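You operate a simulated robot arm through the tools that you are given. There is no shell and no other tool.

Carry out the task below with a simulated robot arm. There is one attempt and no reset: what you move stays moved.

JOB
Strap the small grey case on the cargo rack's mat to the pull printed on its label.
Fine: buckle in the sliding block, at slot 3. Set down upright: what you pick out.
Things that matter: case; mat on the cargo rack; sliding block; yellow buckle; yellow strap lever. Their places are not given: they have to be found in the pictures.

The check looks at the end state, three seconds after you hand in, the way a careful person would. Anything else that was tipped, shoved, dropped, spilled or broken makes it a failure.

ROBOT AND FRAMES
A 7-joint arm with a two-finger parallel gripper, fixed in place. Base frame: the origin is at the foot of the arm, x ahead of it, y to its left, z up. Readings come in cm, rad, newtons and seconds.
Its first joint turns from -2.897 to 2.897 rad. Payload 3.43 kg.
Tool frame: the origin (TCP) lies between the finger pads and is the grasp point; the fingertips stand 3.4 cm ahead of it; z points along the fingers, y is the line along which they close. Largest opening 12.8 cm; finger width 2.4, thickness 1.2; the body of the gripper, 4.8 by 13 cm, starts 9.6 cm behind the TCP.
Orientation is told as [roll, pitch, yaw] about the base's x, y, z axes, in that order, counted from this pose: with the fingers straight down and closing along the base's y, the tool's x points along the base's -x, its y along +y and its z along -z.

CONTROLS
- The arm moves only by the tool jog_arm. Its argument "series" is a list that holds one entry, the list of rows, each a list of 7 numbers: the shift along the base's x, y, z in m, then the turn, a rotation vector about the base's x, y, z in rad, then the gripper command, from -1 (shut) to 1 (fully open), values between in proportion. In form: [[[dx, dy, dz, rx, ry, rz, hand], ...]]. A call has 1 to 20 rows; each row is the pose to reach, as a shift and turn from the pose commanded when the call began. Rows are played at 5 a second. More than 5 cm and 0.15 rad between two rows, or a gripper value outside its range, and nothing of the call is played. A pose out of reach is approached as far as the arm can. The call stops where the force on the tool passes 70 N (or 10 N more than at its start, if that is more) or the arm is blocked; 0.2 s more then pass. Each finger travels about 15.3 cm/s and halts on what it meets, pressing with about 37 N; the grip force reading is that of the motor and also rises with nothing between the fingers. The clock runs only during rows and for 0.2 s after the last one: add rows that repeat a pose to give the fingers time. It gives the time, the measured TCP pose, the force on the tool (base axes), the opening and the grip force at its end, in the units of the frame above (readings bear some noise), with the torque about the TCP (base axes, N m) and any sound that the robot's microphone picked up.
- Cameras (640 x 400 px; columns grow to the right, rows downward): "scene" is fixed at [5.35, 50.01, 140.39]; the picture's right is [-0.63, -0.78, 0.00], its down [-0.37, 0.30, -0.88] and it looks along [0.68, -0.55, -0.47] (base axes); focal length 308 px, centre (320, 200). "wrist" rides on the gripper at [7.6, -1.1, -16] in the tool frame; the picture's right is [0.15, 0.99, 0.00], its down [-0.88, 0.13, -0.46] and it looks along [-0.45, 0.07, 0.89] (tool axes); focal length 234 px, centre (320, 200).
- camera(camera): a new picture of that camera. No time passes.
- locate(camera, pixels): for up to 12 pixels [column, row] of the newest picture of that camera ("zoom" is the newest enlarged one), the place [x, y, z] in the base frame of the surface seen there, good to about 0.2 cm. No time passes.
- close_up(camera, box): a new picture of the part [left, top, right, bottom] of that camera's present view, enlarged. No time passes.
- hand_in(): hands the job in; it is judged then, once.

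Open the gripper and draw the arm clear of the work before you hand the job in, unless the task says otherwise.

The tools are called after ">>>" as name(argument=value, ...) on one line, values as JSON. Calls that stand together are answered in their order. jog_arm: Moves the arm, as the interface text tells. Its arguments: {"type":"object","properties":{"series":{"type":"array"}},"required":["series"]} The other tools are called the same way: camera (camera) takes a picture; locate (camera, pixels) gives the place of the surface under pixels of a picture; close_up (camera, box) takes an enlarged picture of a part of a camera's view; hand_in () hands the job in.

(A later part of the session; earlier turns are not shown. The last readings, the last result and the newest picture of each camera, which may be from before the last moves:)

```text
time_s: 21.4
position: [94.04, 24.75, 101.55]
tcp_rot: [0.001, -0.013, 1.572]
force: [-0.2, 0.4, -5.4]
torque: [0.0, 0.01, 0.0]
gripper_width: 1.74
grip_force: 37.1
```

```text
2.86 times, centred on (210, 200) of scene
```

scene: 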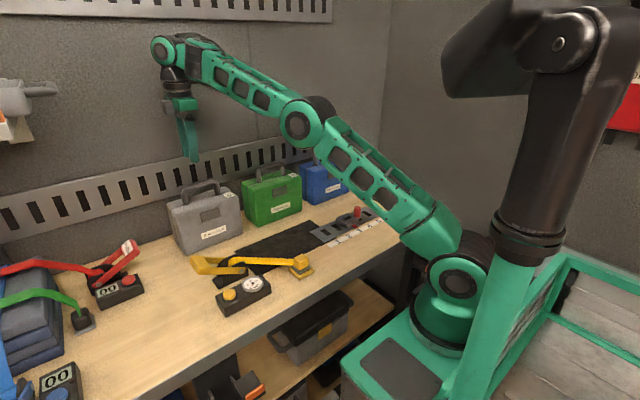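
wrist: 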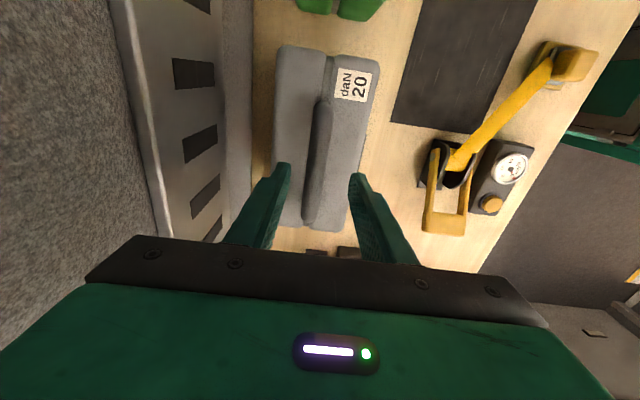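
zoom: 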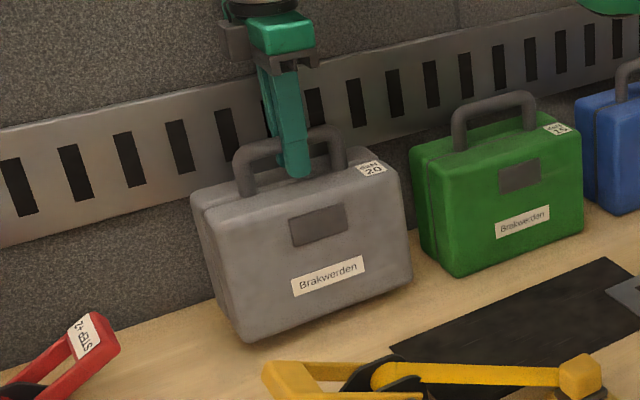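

The case hangs upright and weighs about 5.4 N. I'll raise it 9.5 cm, pull it straight out −x clear of the green case, then swing to above the mat.

>>> jog_arm(series=[[[0, 0, 0.015, 0, 0, 0, -1], [0, 0, 0.04, 0, 0, 0, -1], [0, 0, 0.065, 0, 0, 0, -1], [0, 0, 0.085, 0, 0, 0, -1], [-0.01, 0, 0.095, 0, 0, 0, -1], [-0.03, 0, 0.095, 0, 0, 0, -1], [-0.055, 0, 0.095, 0, 0, 0, -1], [-0.08, 0, 0.095, 0, 0, 0, -1], [-0.1, 0, 0.095, 0, 0, 0, -1], [-0.115, -0.005, 0.095, 0, 0, 0, -1], [-0.125, -0.02, 0.095, 0, 0, 0, -1], [-0.135, -0.045, 0.095, 0, 0, 0, -1], [-0.145, -0.07, 0.095, 0, 0, 0, -1], [-0.155, -0.095, 0.095, 0, 0, 0, -1], [-0.165, -0.12, 0.095, 0, 0, 0, -1], [-0.175, -0.145, 0.095, 0, 0, 0, -1], [-0.185, -0.16, 0.095, 0, 0, 0, -1], [-0.1875, -0.1675, 0.095, 0, 0, 0, -1], [-0.1875, -0.1675, 0.095, 0, 0, 0, -1]]])

>>> camera(camera="scene")

>>> camera(camera="wrist")

```text
time_s: 25.4
position: [75.26, 7.98, 111.12]
tcp_rot: [0.004, -0.013, 1.57]
force: [0.4, -0.5, -5.0]
torque: [-0.01, 0.03, -0.01]
gripper_width: 1.71
grip_force: 36.5
```

```text
taken
```

scene: 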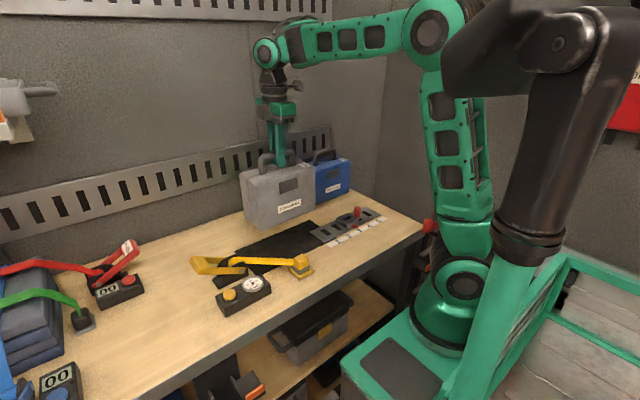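

```text
taken
```

wrist: 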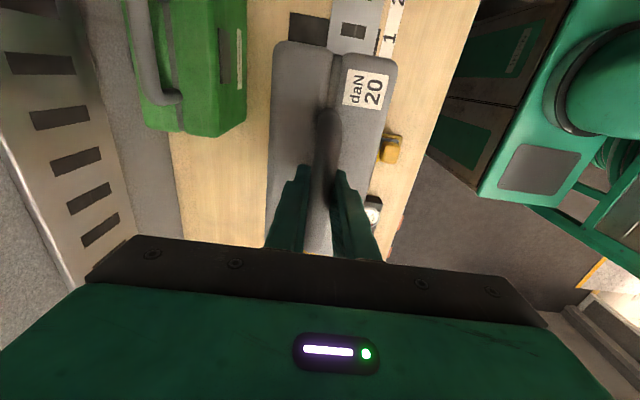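

The case hangs over the mat with centre ≈(75.2, 8.2). Lower to about 1 cm above the mat and check clearances.

>>> jog_arm(series=[[[0, 0, -0.015, 0, 0, 0, -1], [0, 0, -0.04, 0, 0, 0, -1], [0, 0, -0.065, 0, 0, 0, -1], [0, 0, -0.085, 0, 0, 0, -1], [0, 0, -0.1, 0, 0, 0, -1], [0, 0, -0.105, 0, 0, 0, -1], [0, 0, -0.105, 0, 0, 0, -1]]])

>>> close_up(camera="scene", box=[180, 150, 380, 310])

```text
time_s: 27.0
position: [75.23, 7.92, 100.44]
tcp_rot: [0.003, -0.014, 1.572]
force: [0.7, 1.1, -5.5]
torque: [-0.02, -0.03, -0.03]
gripper_width: 1.74
grip_force: 36.8
```

```text
2.50 times, centred on (280, 230) of scene
```

zoom: 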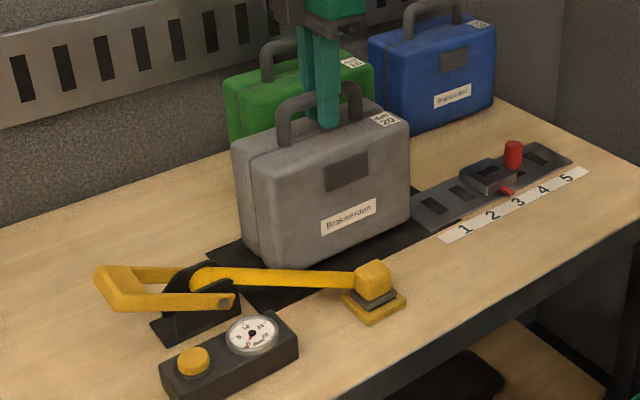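

The case hovers just above the mat, clear of strap and rail. Lower slowly in millimetres until the weight is taken.

>>> jog_arm(series=[[[0, 0, -0.003, 0, 0, 0, -1], [0, 0, -0.005, 0, 0, 0, -1], [0, 0, -0.007, 0, 0, 0, -1], [0, 0, -0.008, 0, 0, 0, -1], [0, 0, -0.008, 0, 0, 0, -1]]])

>>> close_up(camera="scene", box=[220, 180, 350, 280])

```text
time_s: 28.2
position: [75.27, 7.97, 99.58]
tcp_rot: [0.001, -0.012, 1.571]
force: [-0.9, 1.3, -5.3]
torque: [-0.02, 0.01, 0.02]
gripper_width: 1.76
grip_force: 37.1
```

```text
4.00 times, centred on (285, 230) of scene
```

zoom: 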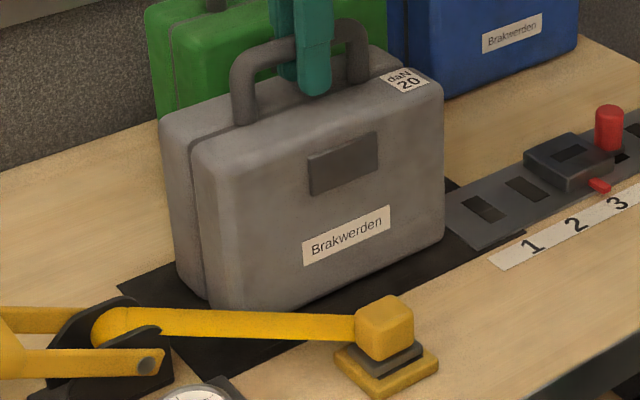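

Still carrying the full weight (−5.3 N). Lower in 1 mm steps.

>>> jog_arm(series=[[[0, 0, -0.001, 0, 0, 0, -1], [0, 0, -0.0015, 0, 0, 0, -1], [0, 0, -0.0015, 0, 0, 0, -1]]])

```text
time_s: 29.0
position: [75.17, 7.98, 99.51]
tcp_rot: [0.002, -0.012, 1.571]
force: [0.2, 0.5, -5.1]
torque: [-0.02, 0.02, -0.02]
gripper_width: 1.77
grip_force: 36.8
```

Load still −5.1 N; continue lower by 2 mm.

>>> jog_arm(series=[[[0, 0, -0.001, 0, 0, 0, -1], [0, 0, -0.002, 0, 0, 0, -1], [0, 0, -0.002, 0, 0, 0, -1]]])

```text
time_s: 29.8
position: [75.12, 7.96, 99.39]
tcp_rot: [0.0, -0.013, 1.57]
force: [0.1, -2.1, 4.9]
torque: [0.66, -0.03, 0.04]
gripper_width: 1.74
grip_force: 37.3
```

The case is now resting (force turned to +4.9 N). Open the fingers gently and then rise straight up.

>>> jog_arm(series=[[[0, 0, 0.0005, 0, 0, 0, -0.7], [0, 0, 0.0005, 0, 0, 0, -0.5], [0, 0, 0.0005, 0, 0, 0, -0.3], [0, 0, 0.0005, 0, 0, 0, -0.3]]])

>>> camera(camera="wrist")

>>> close_up(camera="scene", box=[220, 170, 350, 270])

```text
time_s: 30.8
position: [75.13, 7.97, 99.43]
tcp_rot: [0.0, -0.013, 1.569]
force: [-0.4, 0.2, -0.6]
torque: [0.0, -0.05, 0.01]
gripper_width: 4.52
grip_force: 0.1
```

```text
taken
```

wrist: 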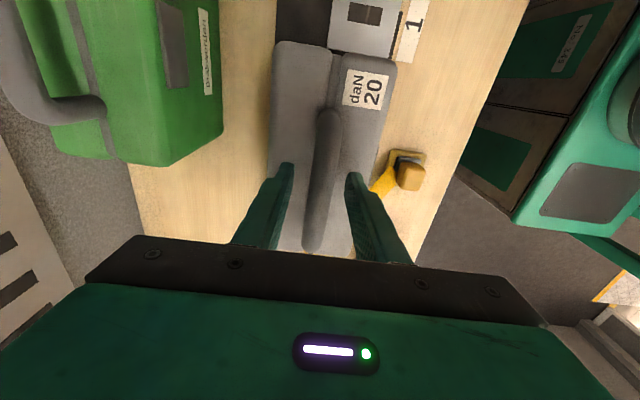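

```text
4.00 times, centred on (285, 220) of scene
```

zoom: 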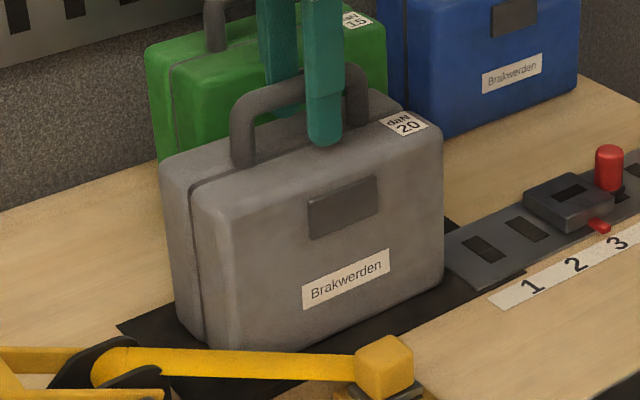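

The fingers have cleared the handle and the case stands. Raise straight up 10 cm, then shift to view the buckle.

>>> jog_arm(series=[[[0, 0, 0.02, 0, 0, 0, -0.3], [0, 0, 0.05, 0, 0, 0, -0.3], [0, 0, 0.085, 0, 0, 0, -0.3], [0, 0, 0.1, 0, 0, 0, -0.3], [-0.03, 0.01, 0.1, 0, 0, 0, -0.3], [-0.07, 0.02, 0.1, 0, 0, 0, -0.3], [-0.11, 0.03, 0.1, 0, 0, 0, -0.3], [-0.14, 0.034, 0.09, 0, 0, 0, -0.3], [-0.14, 0.034, 0.06, 0, 0, 0, -0.3], [-0.14, 0.034, 0.03, 0, 0, 0, -0.3], [-0.14, 0.034, 0.03, 0, 0, 0, -0.3]]])

>>> camera(camera="wrist")

>>> camera(camera="scene")

```text
time_s: 33.2
position: [61.15, 11.3, 102.52]
tcp_rot: [0.0, -0.012, 1.572]
force: [0.0, 0.2, 0.0]
torque: [0.02, -0.03, -0.01]
gripper_width: 4.5
grip_force: 0.0
```

```text
taken
```

wrist: 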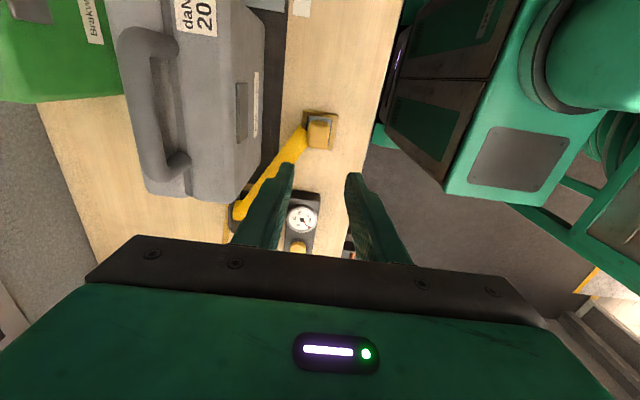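

```text
taken
```

scene: 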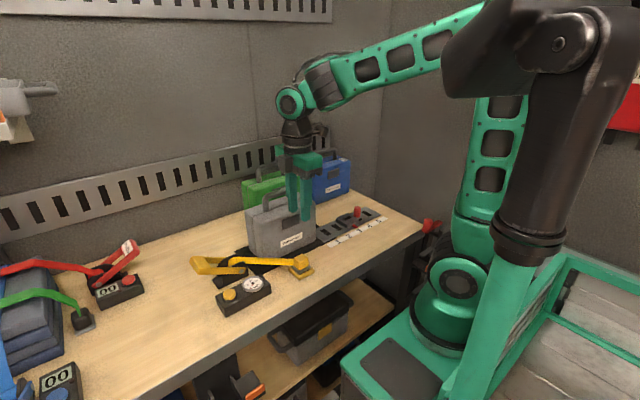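

The case stands on the mat; the buckle is in the wrist view at (320,130). Zoom in there.

>>> close_up(camera="wrist", box=[270, 95, 370, 165])

>>> close_up(camera="scene", box=[275, 240, 335, 290])

```text
5.71 times, centred on (320, 130) of wrist
```

zoom: 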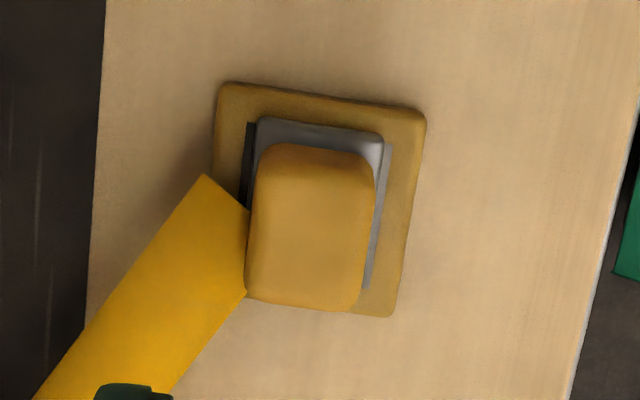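

```text
8.00 times, centred on (305, 265) of scene
```

zoom: 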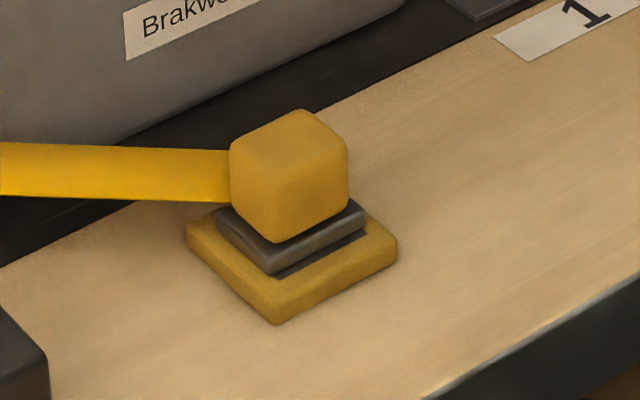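

Both views show the yellow head axis-aligned on a grey foot in a dock. Locating its edges.

>>> locate(camera="zoom", pixels=[[290, 115], [240, 150], [340, 150], [285, 180], [280, 230], [345, 195], [235, 200], [222, 215], [270, 265], [362, 210], [190, 230], [280, 318]])

>>> close_up(camera="wrist", box=[295, 100, 345, 155])

```text
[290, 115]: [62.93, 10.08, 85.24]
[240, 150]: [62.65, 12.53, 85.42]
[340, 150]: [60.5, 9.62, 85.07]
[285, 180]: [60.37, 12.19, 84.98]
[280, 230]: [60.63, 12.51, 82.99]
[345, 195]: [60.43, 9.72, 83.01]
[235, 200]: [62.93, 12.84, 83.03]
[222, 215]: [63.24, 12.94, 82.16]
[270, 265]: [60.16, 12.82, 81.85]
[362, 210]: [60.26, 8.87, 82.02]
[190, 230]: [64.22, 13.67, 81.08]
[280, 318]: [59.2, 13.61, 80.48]
```

```text
7.27 times, centred on (320, 128) of wrist
```

zoom: 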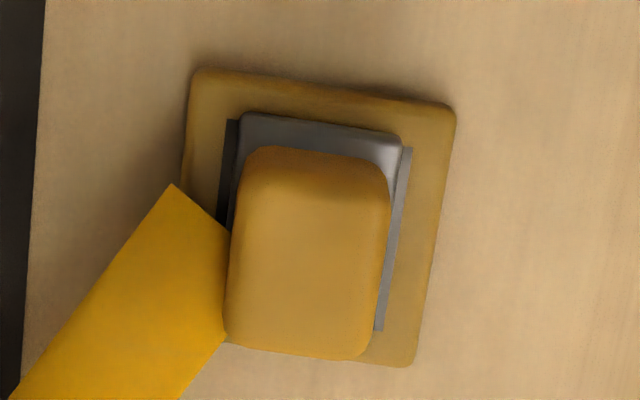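

Head spans x 60.4–63.0, y 9.5–12.7, top z 85.4; flange top 82.2. I'll descend to z≈90 at (61.7,10.8) first.

>>> jog_arm(series=[[[0.0055, -0.005, -0.03, 0, 0, 0, -0.3], [0.0055, -0.005, -0.07, 0, 0, 0, -0.3], [0.0055, -0.005, -0.11, 0, 0, 0, -0.3], [0.0055, -0.005, -0.125, 0, 0, 0, -0.3], [0.0055, -0.005, -0.125, 0, 0, 0, -0.3]]])

>>> close_up(camera="scene", box=[265, 210, 345, 290])

>>> camera(camera="wrist")

```text
time_s: 34.4
position: [61.83, 10.96, 90.07]
tcp_rot: [0.002, -0.013, 1.571]
force: [-0.4, 0.6, 0.3]
torque: [0.0, -0.01, 0.02]
gripper_width: 4.48
grip_force: 0.1
```

```text
5.00 times, centred on (305, 250) of scene
```

zoom: 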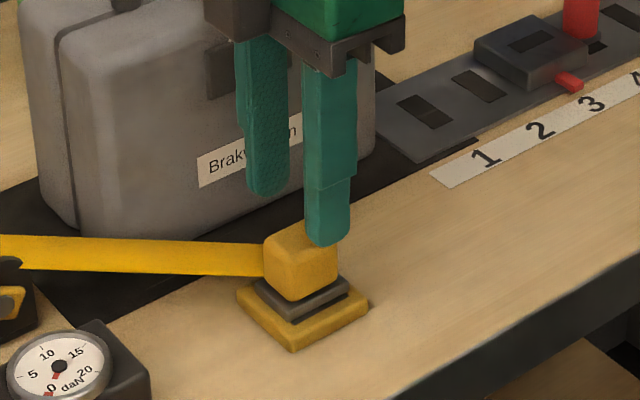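

```text
taken
```

wrist: 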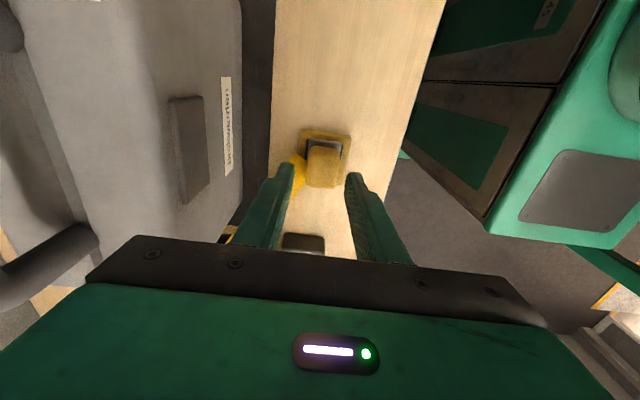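

The head is centred between the fingers. Descend to z≈86.0 and then close.

>>> jog_arm(series=[[[0, -0.001, -0.02, 0, 0, 0, -0.3], [0, -0.001, -0.035, 0, 0, 0, -0.3], [0, -0.001, -0.041, 0, 0, 0, -0.3], [0, -0.001, -0.041, 0, 0, 0, -0.3]]])

>>> close_up(camera="scene", box=[265, 220, 345, 290])

```text
time_s: 35.4
position: [61.93, 10.86, 85.62]
tcp_rot: [0.002, -0.011, 1.568]
force: [0.1, -0.1, -0.2]
torque: [-0.02, 0.03, 0.0]
gripper_width: 4.46
grip_force: 0.0
```

```text
5.71 times, centred on (305, 255) of scene
```

zoom: 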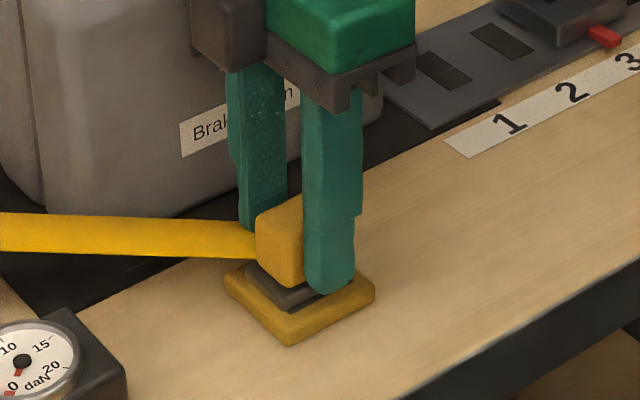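

Reading z=85.6 is a bit low relative to the flange (82.2). Raise 3 mm and close.

>>> jog_arm(series=[[[0, 0, 0.003, 0, 0, 0, -0.3], [0, 0, 0.003, 0, 0, 0, -0.5], [0, 0, 0.003, 0, 0, 0, -0.7], [0, 0, 0.003, 0, 0, 0, -1], [0, 0, 0.003, 0, 0, 0, -1], [0, 0, 0.003, 0, 0, 0, -1]]])

>>> close_up(camera="scene", box=[265, 220, 345, 290])

```text
time_s: 36.8
position: [61.83, 10.87, 86.1]
tcp_rot: [0.002, -0.013, 1.572]
force: [-0.6, 0.4, 0.9]
torque: [0.01, 0.01, 0.0]
gripper_width: 2.92
grip_force: 36.6
heard: snap
```

```text
5.71 times, centred on (305, 255) of scene
```

zoom: 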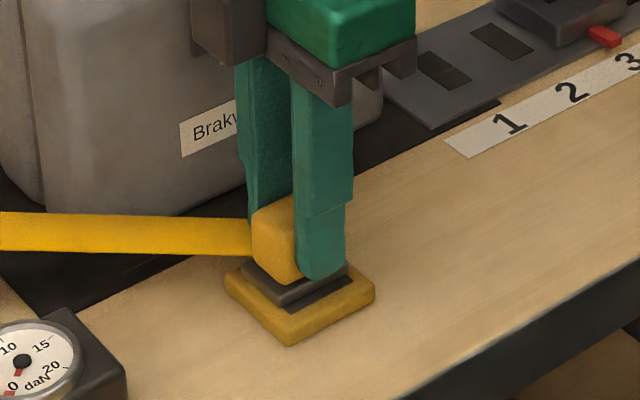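

A "snap" was heard as the grip closed (2.92 cm). Lift slowly 2 cm to see whether the buckle comes out of the dock.

>>> jog_arm(series=[[[0, 0, 0.004, 0, 0, 0, -1], [0, 0, 0.01, 0, 0, 0, -1], [0, 0, 0.016, 0, 0, 0, -1], [0, 0, 0.025, 0, 0, 0, -1], [0, 0, 0.025, 0, 0, 0, -1]]])

>>> close_up(camera="scene", box=[265, 220, 345, 290])

```text
time_s: 38.0
position: [61.93, 10.81, 88.68]
tcp_rot: [0.0, -0.012, 1.571]
force: [0.9, 0.4, 1.6]
torque: [-0.02, -0.04, -0.01]
gripper_width: 0.0
grip_force: 32.6
```

```text
5.71 times, centred on (305, 255) of scene
```

zoom: 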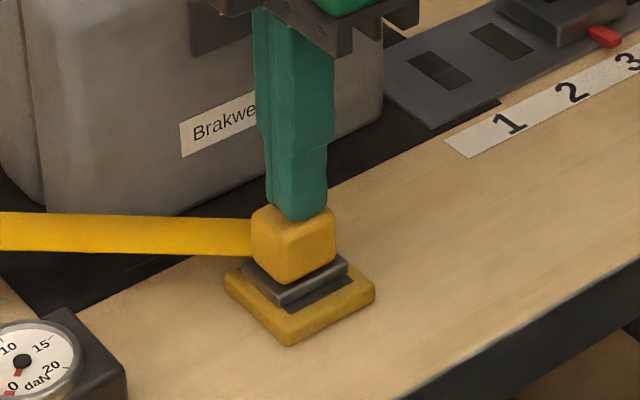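

The fingers slipped off the head (width 0); the buckle remains on the dock, maybe shifted. Raise and inspect it.

>>> jog_arm(series=[[[0, 0, 0.02, 0, 0, 0, -1], [0, 0, 0.04, 0, 0, 0, -0.3], [0, 0, 0.07, 0, 0, 0, -0.3], [0, 0, 0.07, 0, 0, 0, -0.3]]])

>>> close_up(camera="scene", box=[275, 240, 335, 290])

>>> camera(camera="wrist")

```text
time_s: 39.0
position: [61.84, 10.73, 95.8]
tcp_rot: [0.002, -0.013, 1.571]
force: [-0.8, 0.0, 0.9]
torque: [-0.01, -0.03, 0.0]
gripper_width: 4.49
grip_force: 0.1
```

```text
8.00 times, centred on (305, 265) of scene
```

zoom: 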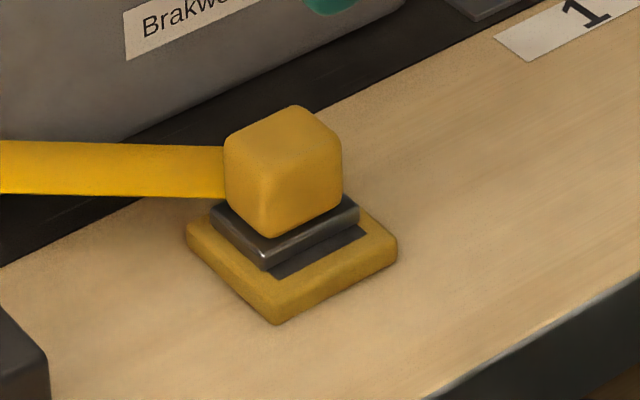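

```text
taken
```

wrist: 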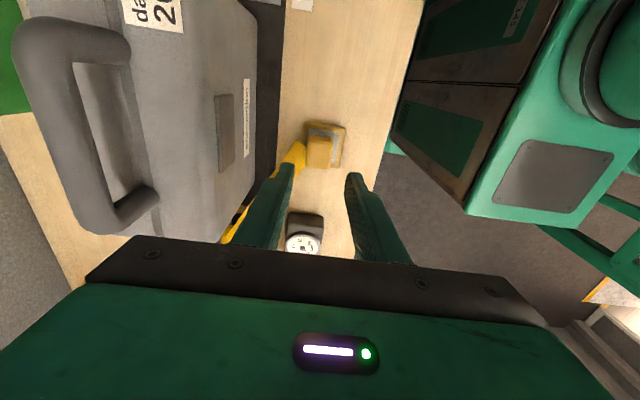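

The buckle shifted slightly toward +x on its dock but stands upright. Re-measure.

>>> locate(camera="scene", pixels=[[303, 257]])

>>> close_up(camera="wrist", box=[290, 105, 360, 180])

```text
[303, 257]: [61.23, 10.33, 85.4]
```

```text
5.33 times, centred on (325, 142) of wrist
```

zoom: 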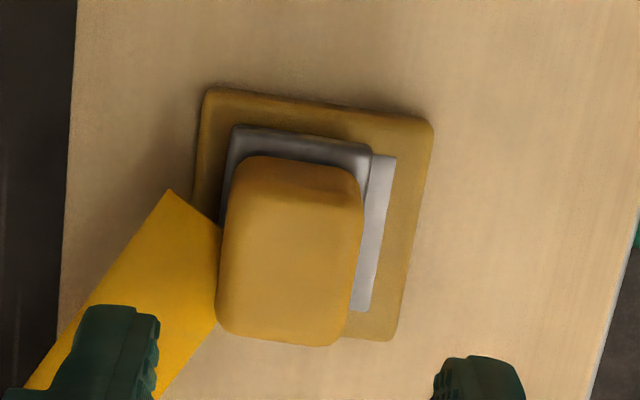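

Measuring the shifted buckle's head and flange edges.

>>> locate(camera="zoom", pixels=[[290, 270], [235, 270], [350, 260], [295, 200], [285, 325], [240, 135], [365, 150], [300, 140], [375, 230], [355, 300], [390, 160], [400, 250]])

>>> close_up(camera="scene", box=[285, 245, 325, 285])

```text
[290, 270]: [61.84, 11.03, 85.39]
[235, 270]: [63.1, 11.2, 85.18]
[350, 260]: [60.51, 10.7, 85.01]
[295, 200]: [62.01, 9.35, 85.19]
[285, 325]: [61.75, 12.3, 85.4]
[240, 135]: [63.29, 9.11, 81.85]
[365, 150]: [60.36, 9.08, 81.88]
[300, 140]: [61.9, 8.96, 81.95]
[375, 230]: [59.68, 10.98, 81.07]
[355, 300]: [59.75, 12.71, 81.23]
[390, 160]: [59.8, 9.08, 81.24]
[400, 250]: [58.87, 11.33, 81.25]
```

```text
10.00 times, centred on (305, 265) of scene
```

zoom: 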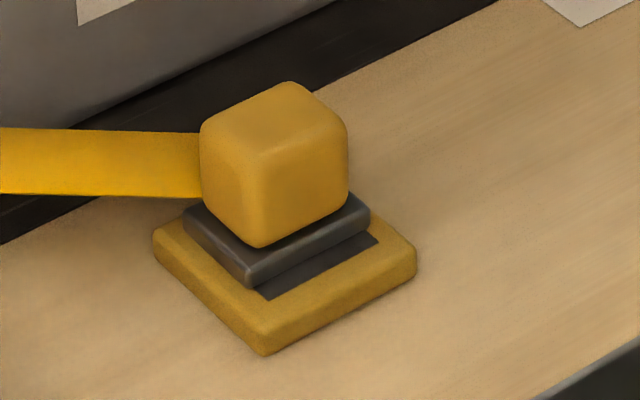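

Head centre is now ≈(61.85,10.95), top 85.4. I'll regrip slightly lower (fingertips just above the flange) and lift in small, watched steps.

>>> jog_arm(series=[[[0, 0.002, -0.03, 0, 0, 0, -0.3], [0, 0.002, -0.06, 0, 0, 0, -0.3], [0, 0.002, -0.085, 0, 0, 0, -0.3], [0, 0.002, -0.1, 0, 0, 0, -0.3], [0, 0.002, -0.1, 0, 0, 0, -0.3]]])

>>> close_up(camera="scene", box=[275, 230, 335, 290])

```text
time_s: 40.2
position: [61.79, 11.12, 85.6]
tcp_rot: [0.0, -0.012, 1.571]
force: [0.7, -0.5, -0.5]
torque: [-0.03, 0.0, 0.02]
gripper_width: 4.48
grip_force: 0.0
```

```text
6.67 times, centred on (305, 260) of scene
```

zoom: 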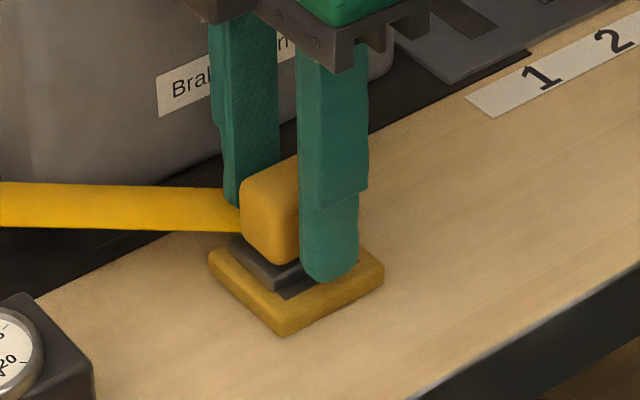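

Fingers straddle the head at tips z≈82.2. Close firmly.

>>> jog_arm(series=[[[0, 0, 0.0005, 0, 0, 0, -0.5], [0, 0, 0.0005, 0, 0, 0, -0.7], [0, 0, 0.0005, 0, 0, 0, -1], [0, 0, 0.0005, 0, 0, 0, -1], [0, 0, 0.0005, 0, 0, 0, -1]]])

>>> close_up(camera="scene", box=[275, 230, 335, 290])

```text
time_s: 41.4
position: [61.73, 11.1, 85.62]
tcp_rot: [-0.001, -0.012, 1.57]
force: [-0.6, 0.8, 0.0]
torque: [-0.03, -0.01, -0.02]
gripper_width: 2.92
grip_force: 36.7
```

```text
6.67 times, centred on (305, 260) of scene
```

zoom: 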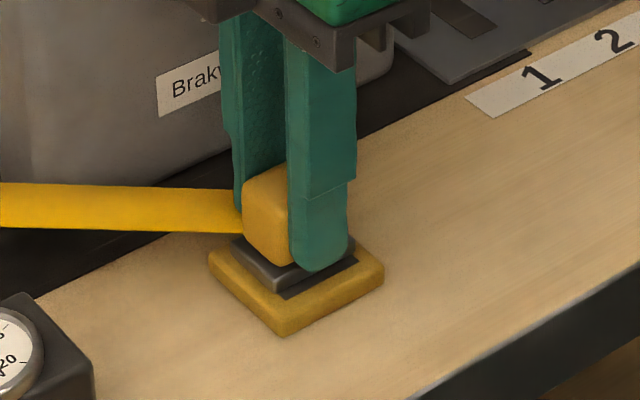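

Gripped at 2.92 cm. Lift 4 mm and read the force.

>>> jog_arm(series=[[[0, 0, 0.002, 0, 0, 0, -1], [0, 0, 0.004, 0, 0, 0, -1], [0, 0, 0.004, 0, 0, 0, -1]]])

>>> close_up(camera="scene", box=[275, 230, 335, 290])

```text
time_s: 42.2
position: [61.78, 11.02, 85.97]
tcp_rot: [0.003, -0.014, 1.571]
force: [-0.6, -0.6, -1.6]
torque: [0.02, 0.04, 0.02]
gripper_width: 2.92
grip_force: 37.1
```

```text
6.67 times, centred on (305, 260) of scene
```

zoom: 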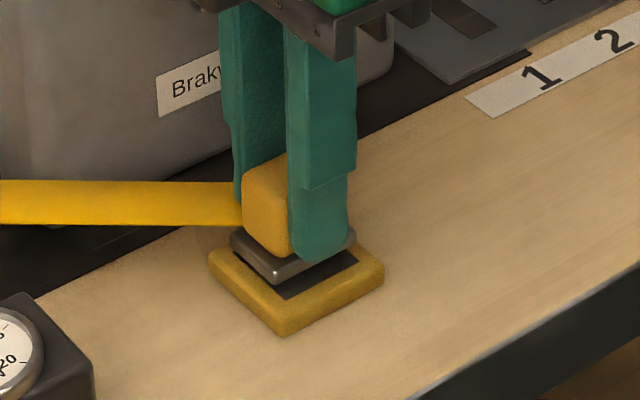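

The buckle is lifting off freely (−1.6 N). Raise 4 cm more and inspect its underside.

>>> jog_arm(series=[[[0, 0, 0.008, 0, 0, 0, -1], [0, 0, 0.016, 0, 0, 0, -1], [0, 0, 0.025, 0, 0, 0, -1], [0, 0, 0.035, 0, 0, 0, -1], [0, 0, 0.04, 0, 0, 0, -1], [0, 0, 0.04, 0, 0, 0, -1]]])

>>> close_up(camera="scene", box=[265, 215, 345, 295])

>>> camera(camera="wrist")

```text
time_s: 43.6
position: [61.71, 11.03, 90.17]
tcp_rot: [0.002, -0.013, 1.571]
force: [0.6, 0.1, -0.1]
torque: [0.01, 0.01, -0.01]
gripper_width: 2.91
grip_force: 37.2
```

```text
5.00 times, centred on (305, 255) of scene
```

zoom: 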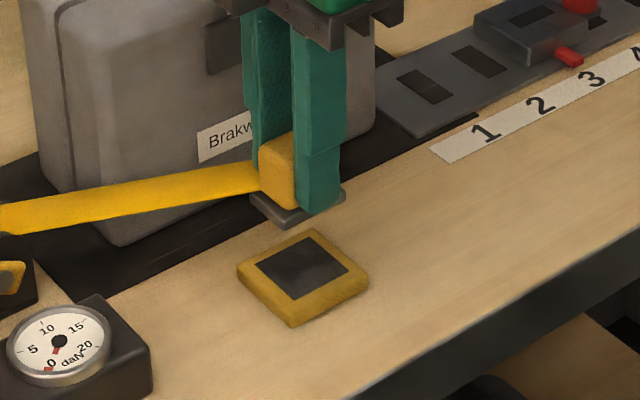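

```text
taken
```

wrist: 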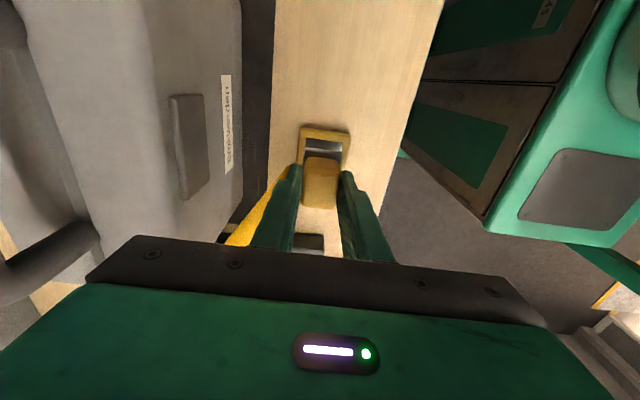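

The buckle has a flat foot and is held well. Raise to z≈108 to clear the case's handle, watching the strap.

>>> jog_arm(series=[[[0, 0, 0.02, 0, 0, 0, -1], [0, 0, 0.05, 0, 0, 0, -1], [0, 0, 0.08, 0, 0, 0, -1], [0, 0, 0.11, 0, 0, 0, -1], [0, 0, 0.14, 0, 0, 0, -1], [0, 0, 0.165, 0, 0, 0, -1], [0, 0, 0.18, 0, 0, 0, -1], [0, 0, 0.18, 0, 0, 0, -1]]])

>>> camera(camera="scene")

```text
time_s: 45.4
position: [61.63, 11.03, 108.26]
tcp_rot: [0.001, -0.013, 1.57]
force: [0.5, 0.7, -0.7]
torque: [0.01, 0.0, -0.02]
gripper_width: 2.89
grip_force: 36.5
```

```text
taken
```

scene: 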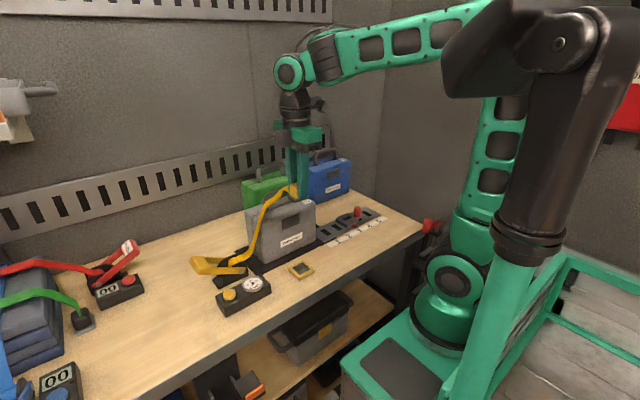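

The strap pays out and drapes. Carry the buckle over the case top to above the block (72.1, −16.9).

>>> jog_arm(series=[[[0.02, 0, 0, 0, 0, 0, -1], [0.05, -0.005, 0, 0, 0, 0, -1], [0.08, -0.02, 0, 0, 0, 0, -1], [0.1, -0.045, 0, 0, 0, 0, -1], [0.105, -0.075, 0, 0, 0, 0, -1], [0.105, -0.11, 0, 0, 0, 0, -1], [0.105, -0.145, 0, 0, 0, 0, -1], [0.105, -0.18, 0, 0, 0, 0, -1], [0.105, -0.215, 0, 0, 0, 0, -1], [0.105, -0.245, 0, 0, 0, 0, -1], [0.105, -0.268, 0, 0, 0, 0, -1], [0.105, -0.28, 0, 0, 0, 0, -1], [0.105, -0.28, 0, 0, 0, 0, -1], [0.105, -0.28, 0, 0, 0, 0, -1]]])

>>> camera(camera="scene")

>>> camera(camera="wrist")

```text
time_s: 48.4
position: [72.18, -17.02, 108.31]
tcp_rot: [0.0, -0.011, 1.571]
force: [-0.6, 0.2, -1.2]
torque: [-0.02, -0.01, -0.04]
gripper_width: 2.92
grip_force: 37.1
```

```text
taken
```

scene: 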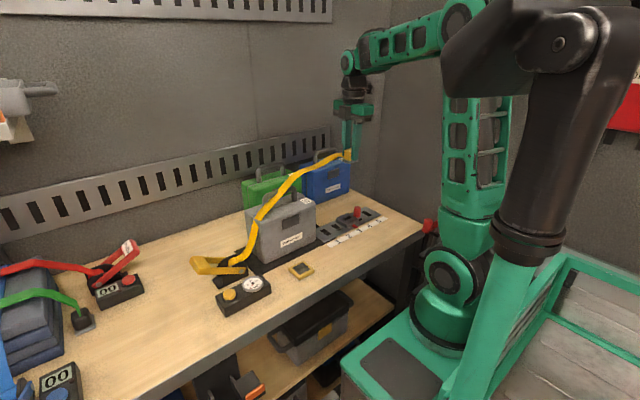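

```text
taken
```

wrist: 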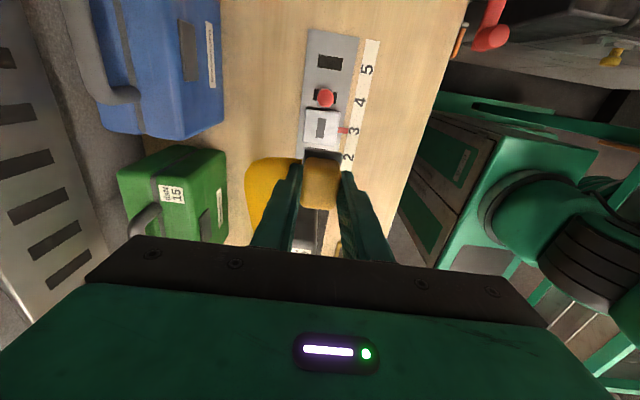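

The buckle hangs above the block with the strap over the case. Descend to z≈90 with a small correction, then check alignment.

>>> jog_arm(series=[[[-0.001, 0.002, -0.02, 0, 0, 0, -1], [-0.001, 0.002, -0.05, 0, 0, 0, -1], [-0.001, 0.002, -0.08, 0, 0, 0, -1], [-0.001, 0.002, -0.11, 0, 0, 0, -1], [-0.001, 0.002, -0.14, 0, 0, 0, -1], [-0.001, 0.002, -0.165, 0, 0, 0, -1], [-0.001, 0.002, -0.183, 0, 0, 0, -1], [-0.001, 0.002, -0.183, 0, 0, 0, -1]]])

>>> close_up(camera="scene", box=[240, 170, 390, 270])

>>> close_up(camera="scene", box=[315, 180, 385, 240])

>>> camera(camera="wrist")

```text
time_s: 50.2
position: [72.23, -16.8, 89.71]
tcp_rot: [0.001, -0.012, 1.571]
force: [-0.1, -0.3, -1.0]
torque: [0.01, -0.03, -0.01]
gripper_width: 2.92
grip_force: 37.3
```

```text
4.00 times, centred on (315, 220) of scene
```

zoom: 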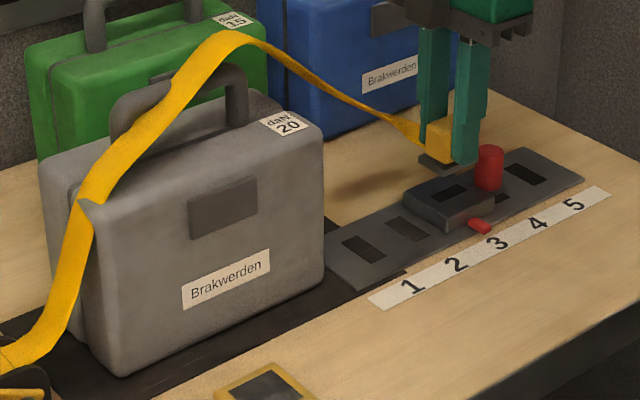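

```text
6.67 times, centred on (350, 210) of scene
```

zoom: 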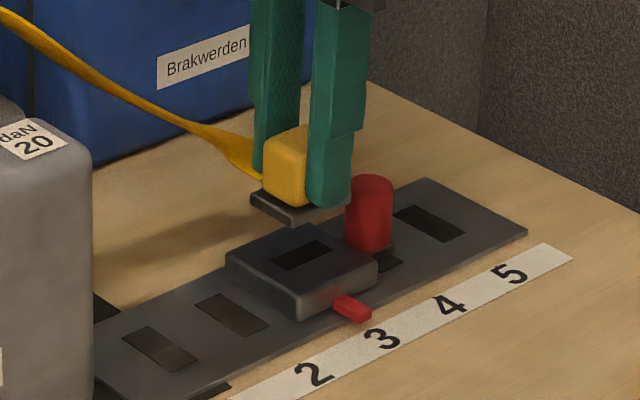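

```text
taken
```

wrist: 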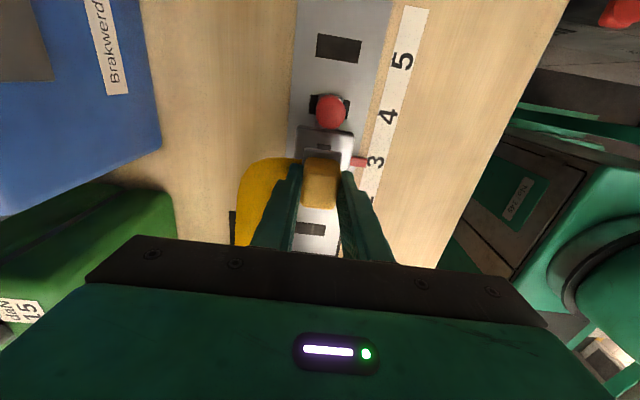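

The foot hovers ~3 cm above the block. Measuring head/foot position versus block slot.

>>> locate(camera="wrist", pixels=[[320, 165], [305, 180], [336, 180], [320, 190], [320, 154], [310, 156], [338, 158], [324, 147], [352, 145], [299, 143], [357, 161], [330, 125]])

>>> close_up(camera="wrist", box=[280, 110, 370, 220])

```text
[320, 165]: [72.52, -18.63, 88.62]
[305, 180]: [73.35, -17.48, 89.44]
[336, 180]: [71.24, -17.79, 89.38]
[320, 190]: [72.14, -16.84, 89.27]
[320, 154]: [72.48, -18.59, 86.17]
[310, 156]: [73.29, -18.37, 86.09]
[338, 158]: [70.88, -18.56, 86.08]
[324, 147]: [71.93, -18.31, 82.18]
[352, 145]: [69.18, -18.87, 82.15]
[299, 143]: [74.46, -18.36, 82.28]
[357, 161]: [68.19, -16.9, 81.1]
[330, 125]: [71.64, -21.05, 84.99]
```

```text
3.64 times, centred on (325, 165) of wrist
```

zoom: 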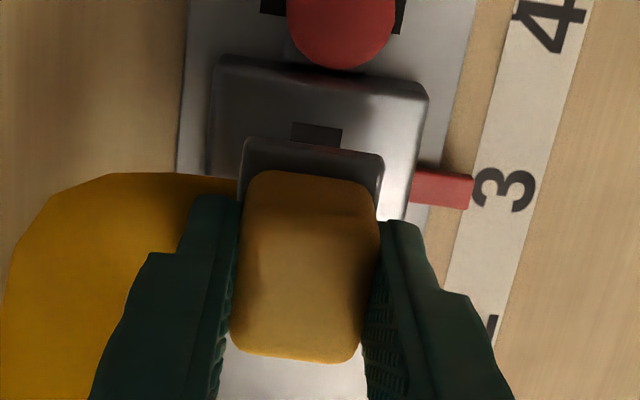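

Head centre ≈(72.2,−16.9), slot ≈(72.05,−16.87). Shift −0.1 cm in x and lower until just above the block.

>>> jog_arm(series=[[[-0.001, 0, -0.008, 0, 0, 0, -1], [-0.001, 0, -0.016, 0, 0, 0, -1], [-0.001, 0, -0.022, 0, 0, 0, -1], [-0.001, 0, -0.025, 0, 0, 0, -1], [-0.001, 0, -0.025, 0, 0, 0, -1]]])

>>> close_up(camera="scene", box=[315, 180, 385, 240])

```text
time_s: 51.4
position: [72.04, -16.84, 87.25]
tcp_rot: [0.002, -0.012, 1.57]
force: [0.6, 0.7, -0.9]
torque: [-0.03, 0.0, 0.01]
gripper_width: 2.87
grip_force: 36.7
```

```text
6.67 times, centred on (350, 210) of scene
```

zoom: 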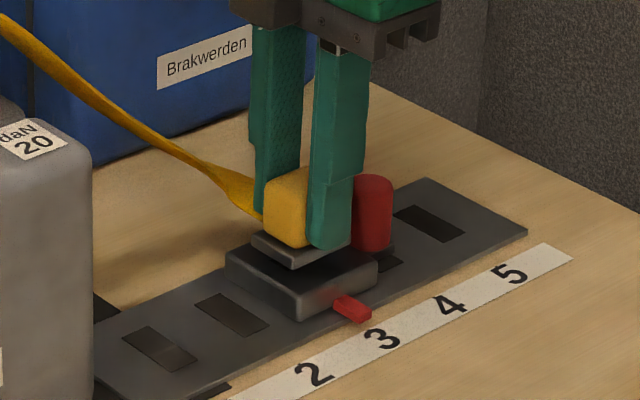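

The foot is about half a centimetre above the block, well centred. Lower in 2 mm steps until contact.

>>> jog_arm(series=[[[0, 0, -0.002, 0, 0, 0, -1], [0, 0, -0.004, 0, 0, 0, -1], [0, 0, -0.005, 0, 0, 0, -1], [0, 0, -0.005, 0, 0, 0, -1]]])

>>> close_up(camera="scene", box=[315, 180, 385, 240])

```text
time_s: 52.4
position: [72.04, -16.82, 86.84]
tcp_rot: [0.002, -0.012, 1.57]
force: [-0.2, 0.3, -0.7]
torque: [0.01, -0.03, -0.02]
gripper_width: 2.91
grip_force: 36.9
```

```text
6.67 times, centred on (350, 210) of scene
```

zoom: 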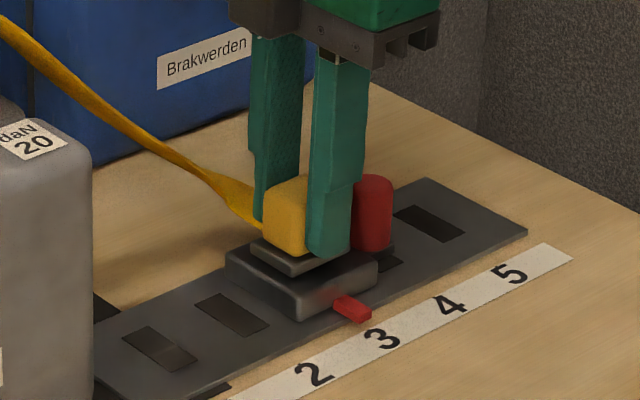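

No contact yet; keep lowering in small steps.

>>> jog_arm(series=[[[0, 0, -0.0015, 0, 0, 0, -1], [0, 0, -0.003, 0, 0, 0, -1], [0, 0, -0.003, 0, 0, 0, -1]]])

>>> close_up(camera="scene", box=[315, 180, 385, 240])

```text
time_s: 53.2
position: [72.04, -16.79, 86.62]
tcp_rot: [-0.001, -0.011, 1.571]
force: [-6.3, -1.1, 20.7]
torque: [-0.08, 0.28, 0.04]
gripper_width: 2.9
grip_force: 37.4
heard: snap
```

```text
6.67 times, centred on (350, 210) of scene
```

zoom: 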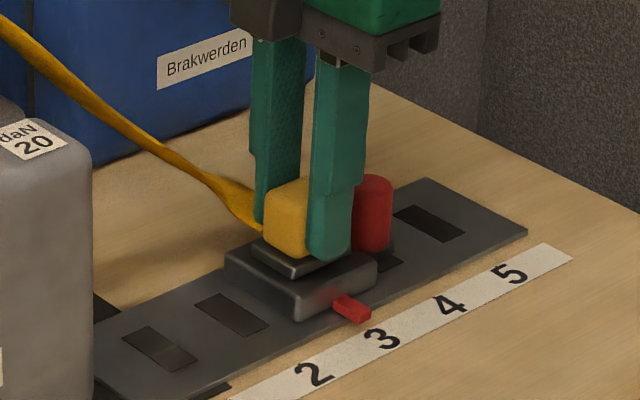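

A "snap" was heard: the buckle latched into the block. Release and rise straight up.

>>> jog_arm(series=[[[0, 0, 0.001, 0, 0, 0, -0.7], [0, 0, 0.001, 0, 0, 0, -0.5], [0, 0, 0.001, 0, 0, 0, -0.3], [0, 0, 0.01, 0, 0, 0, -0.3], [0, 0, 0.03, 0, 0, 0, -0.3], [0, 0, 0.06, 0, 0, 0, -0.3], [0, 0, 0.1, 0, 0, 0, -0.3], [0, 0, 0.14, 0, 0, 0, -0.3], [0, 0, 0.18, 0, 0, 0, -0.3], [0, 0, 0.21, 0, 0, 0, -0.3], [0, 0, 0.21, 0, 0, 0, -0.3]]])

>>> camera(camera="scene")

>>> close_up(camera="scene", box=[230, 170, 390, 280])

>>> camera(camera="wrist")

```text
time_s: 55.6
position: [72.29, -16.99, 107.67]
tcp_rot: [0.0, -0.012, 1.571]
force: [0.1, 0.0, -0.1]
torque: [0.02, 0.01, 0.03]
gripper_width: 4.45
grip_force: 0.1
```

```text
taken
```

scene: 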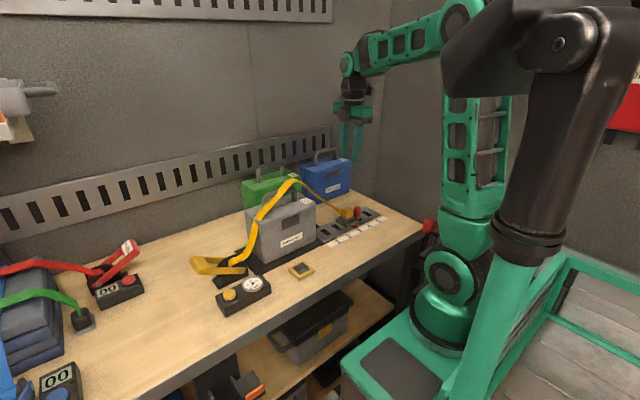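

```text
3.64 times, centred on (310, 225) of scene
```

zoom: 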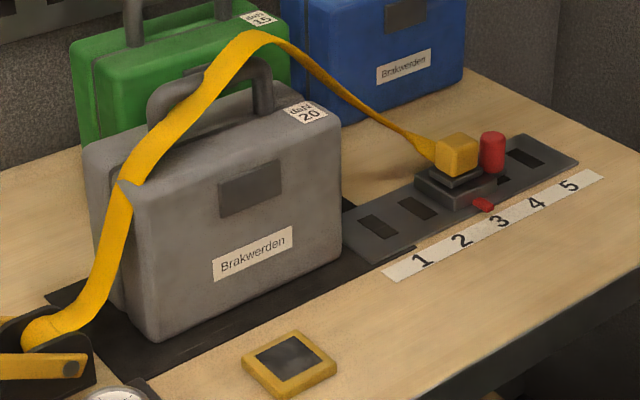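

```text
taken
```

wrist: 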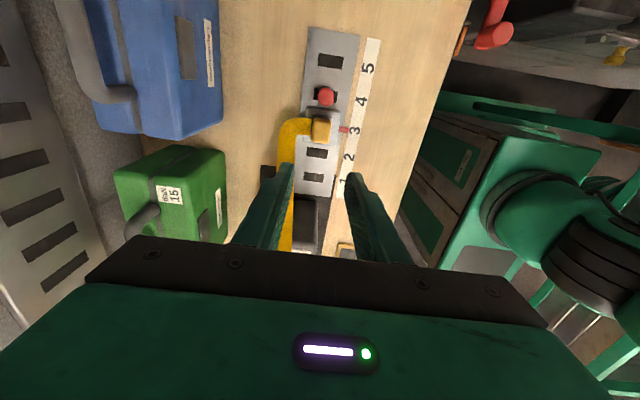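

The buckle is seated in the block at slot 3. Measuring where the strap runs relative to the case handle.

>>> locate(camera="zoom", pixels=[[30, 335], [90, 300], [115, 220], [120, 180], [150, 145], [185, 105], [230, 55], [260, 37], [310, 65], [360, 100], [410, 130], [435, 150]])

>>> close_up(camera="scene", box=[240, 170, 310, 230])

>>> close_up(camera="wrist", box=[260, 80, 380, 260])

```text
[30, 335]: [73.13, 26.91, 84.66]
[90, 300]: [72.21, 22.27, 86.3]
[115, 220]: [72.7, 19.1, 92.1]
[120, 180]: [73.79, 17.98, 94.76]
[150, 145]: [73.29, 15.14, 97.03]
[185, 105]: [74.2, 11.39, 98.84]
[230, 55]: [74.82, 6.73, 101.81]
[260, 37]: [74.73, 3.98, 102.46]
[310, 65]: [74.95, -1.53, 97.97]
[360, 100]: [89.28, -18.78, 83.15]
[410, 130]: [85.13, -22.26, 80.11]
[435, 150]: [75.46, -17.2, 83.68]
```

```text
6.67 times, centred on (275, 200) of scene
```

zoom: 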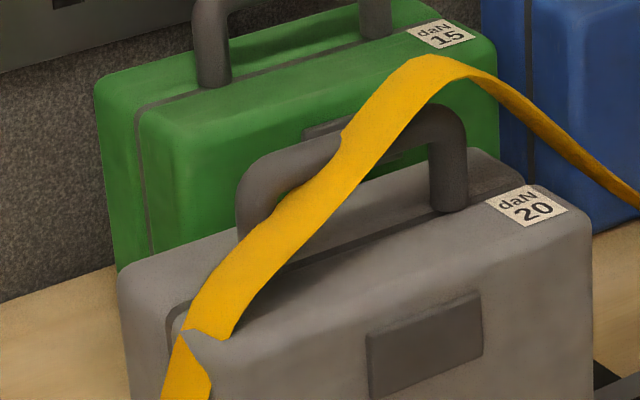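

```text
2.22 times, centred on (320, 170) of wrist
```

zoom: 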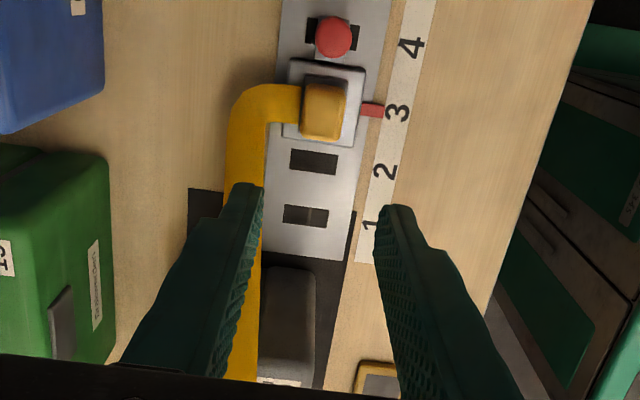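

The strap runs over the case top. Before using the lever, I want to read the tag on the red lever ("STEP …") and see the yellow lever closely.

>>> close_up(camera="scene", box=[110, 235, 145, 260])

>>> close_up(camera="scene", box=[180, 245, 280, 315])

>>> close_up(camera="scene", box=[235, 265, 275, 305])

```text
16.00 times, centred on (128, 248) of scene
```

zoom: 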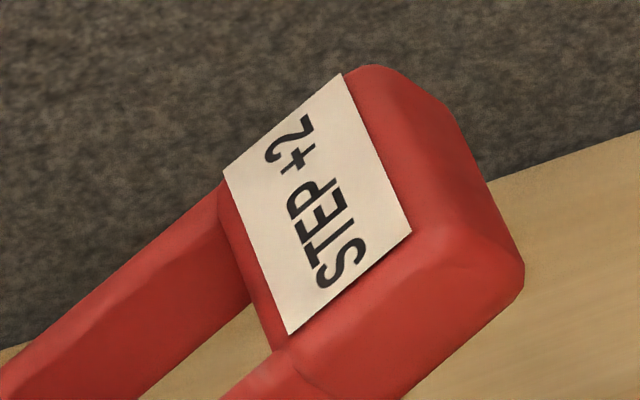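

```text
5.71 times, centred on (230, 280) of scene
```

zoom: 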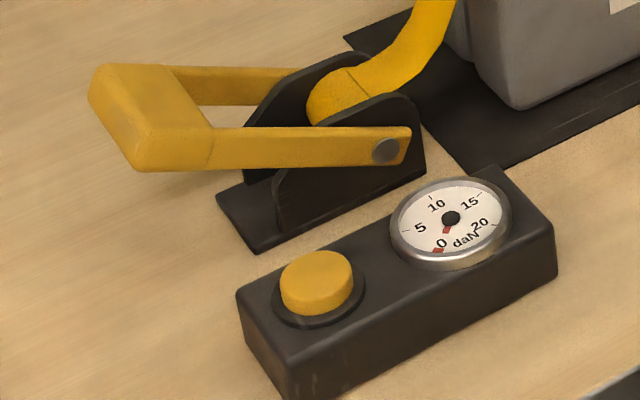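

```text
10.00 times, centred on (255, 285) of scene
```

zoom: 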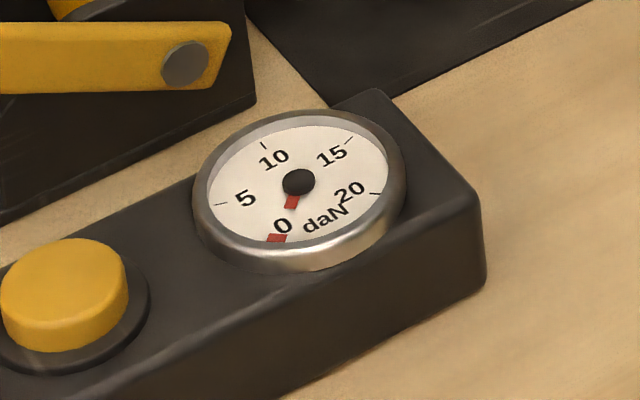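

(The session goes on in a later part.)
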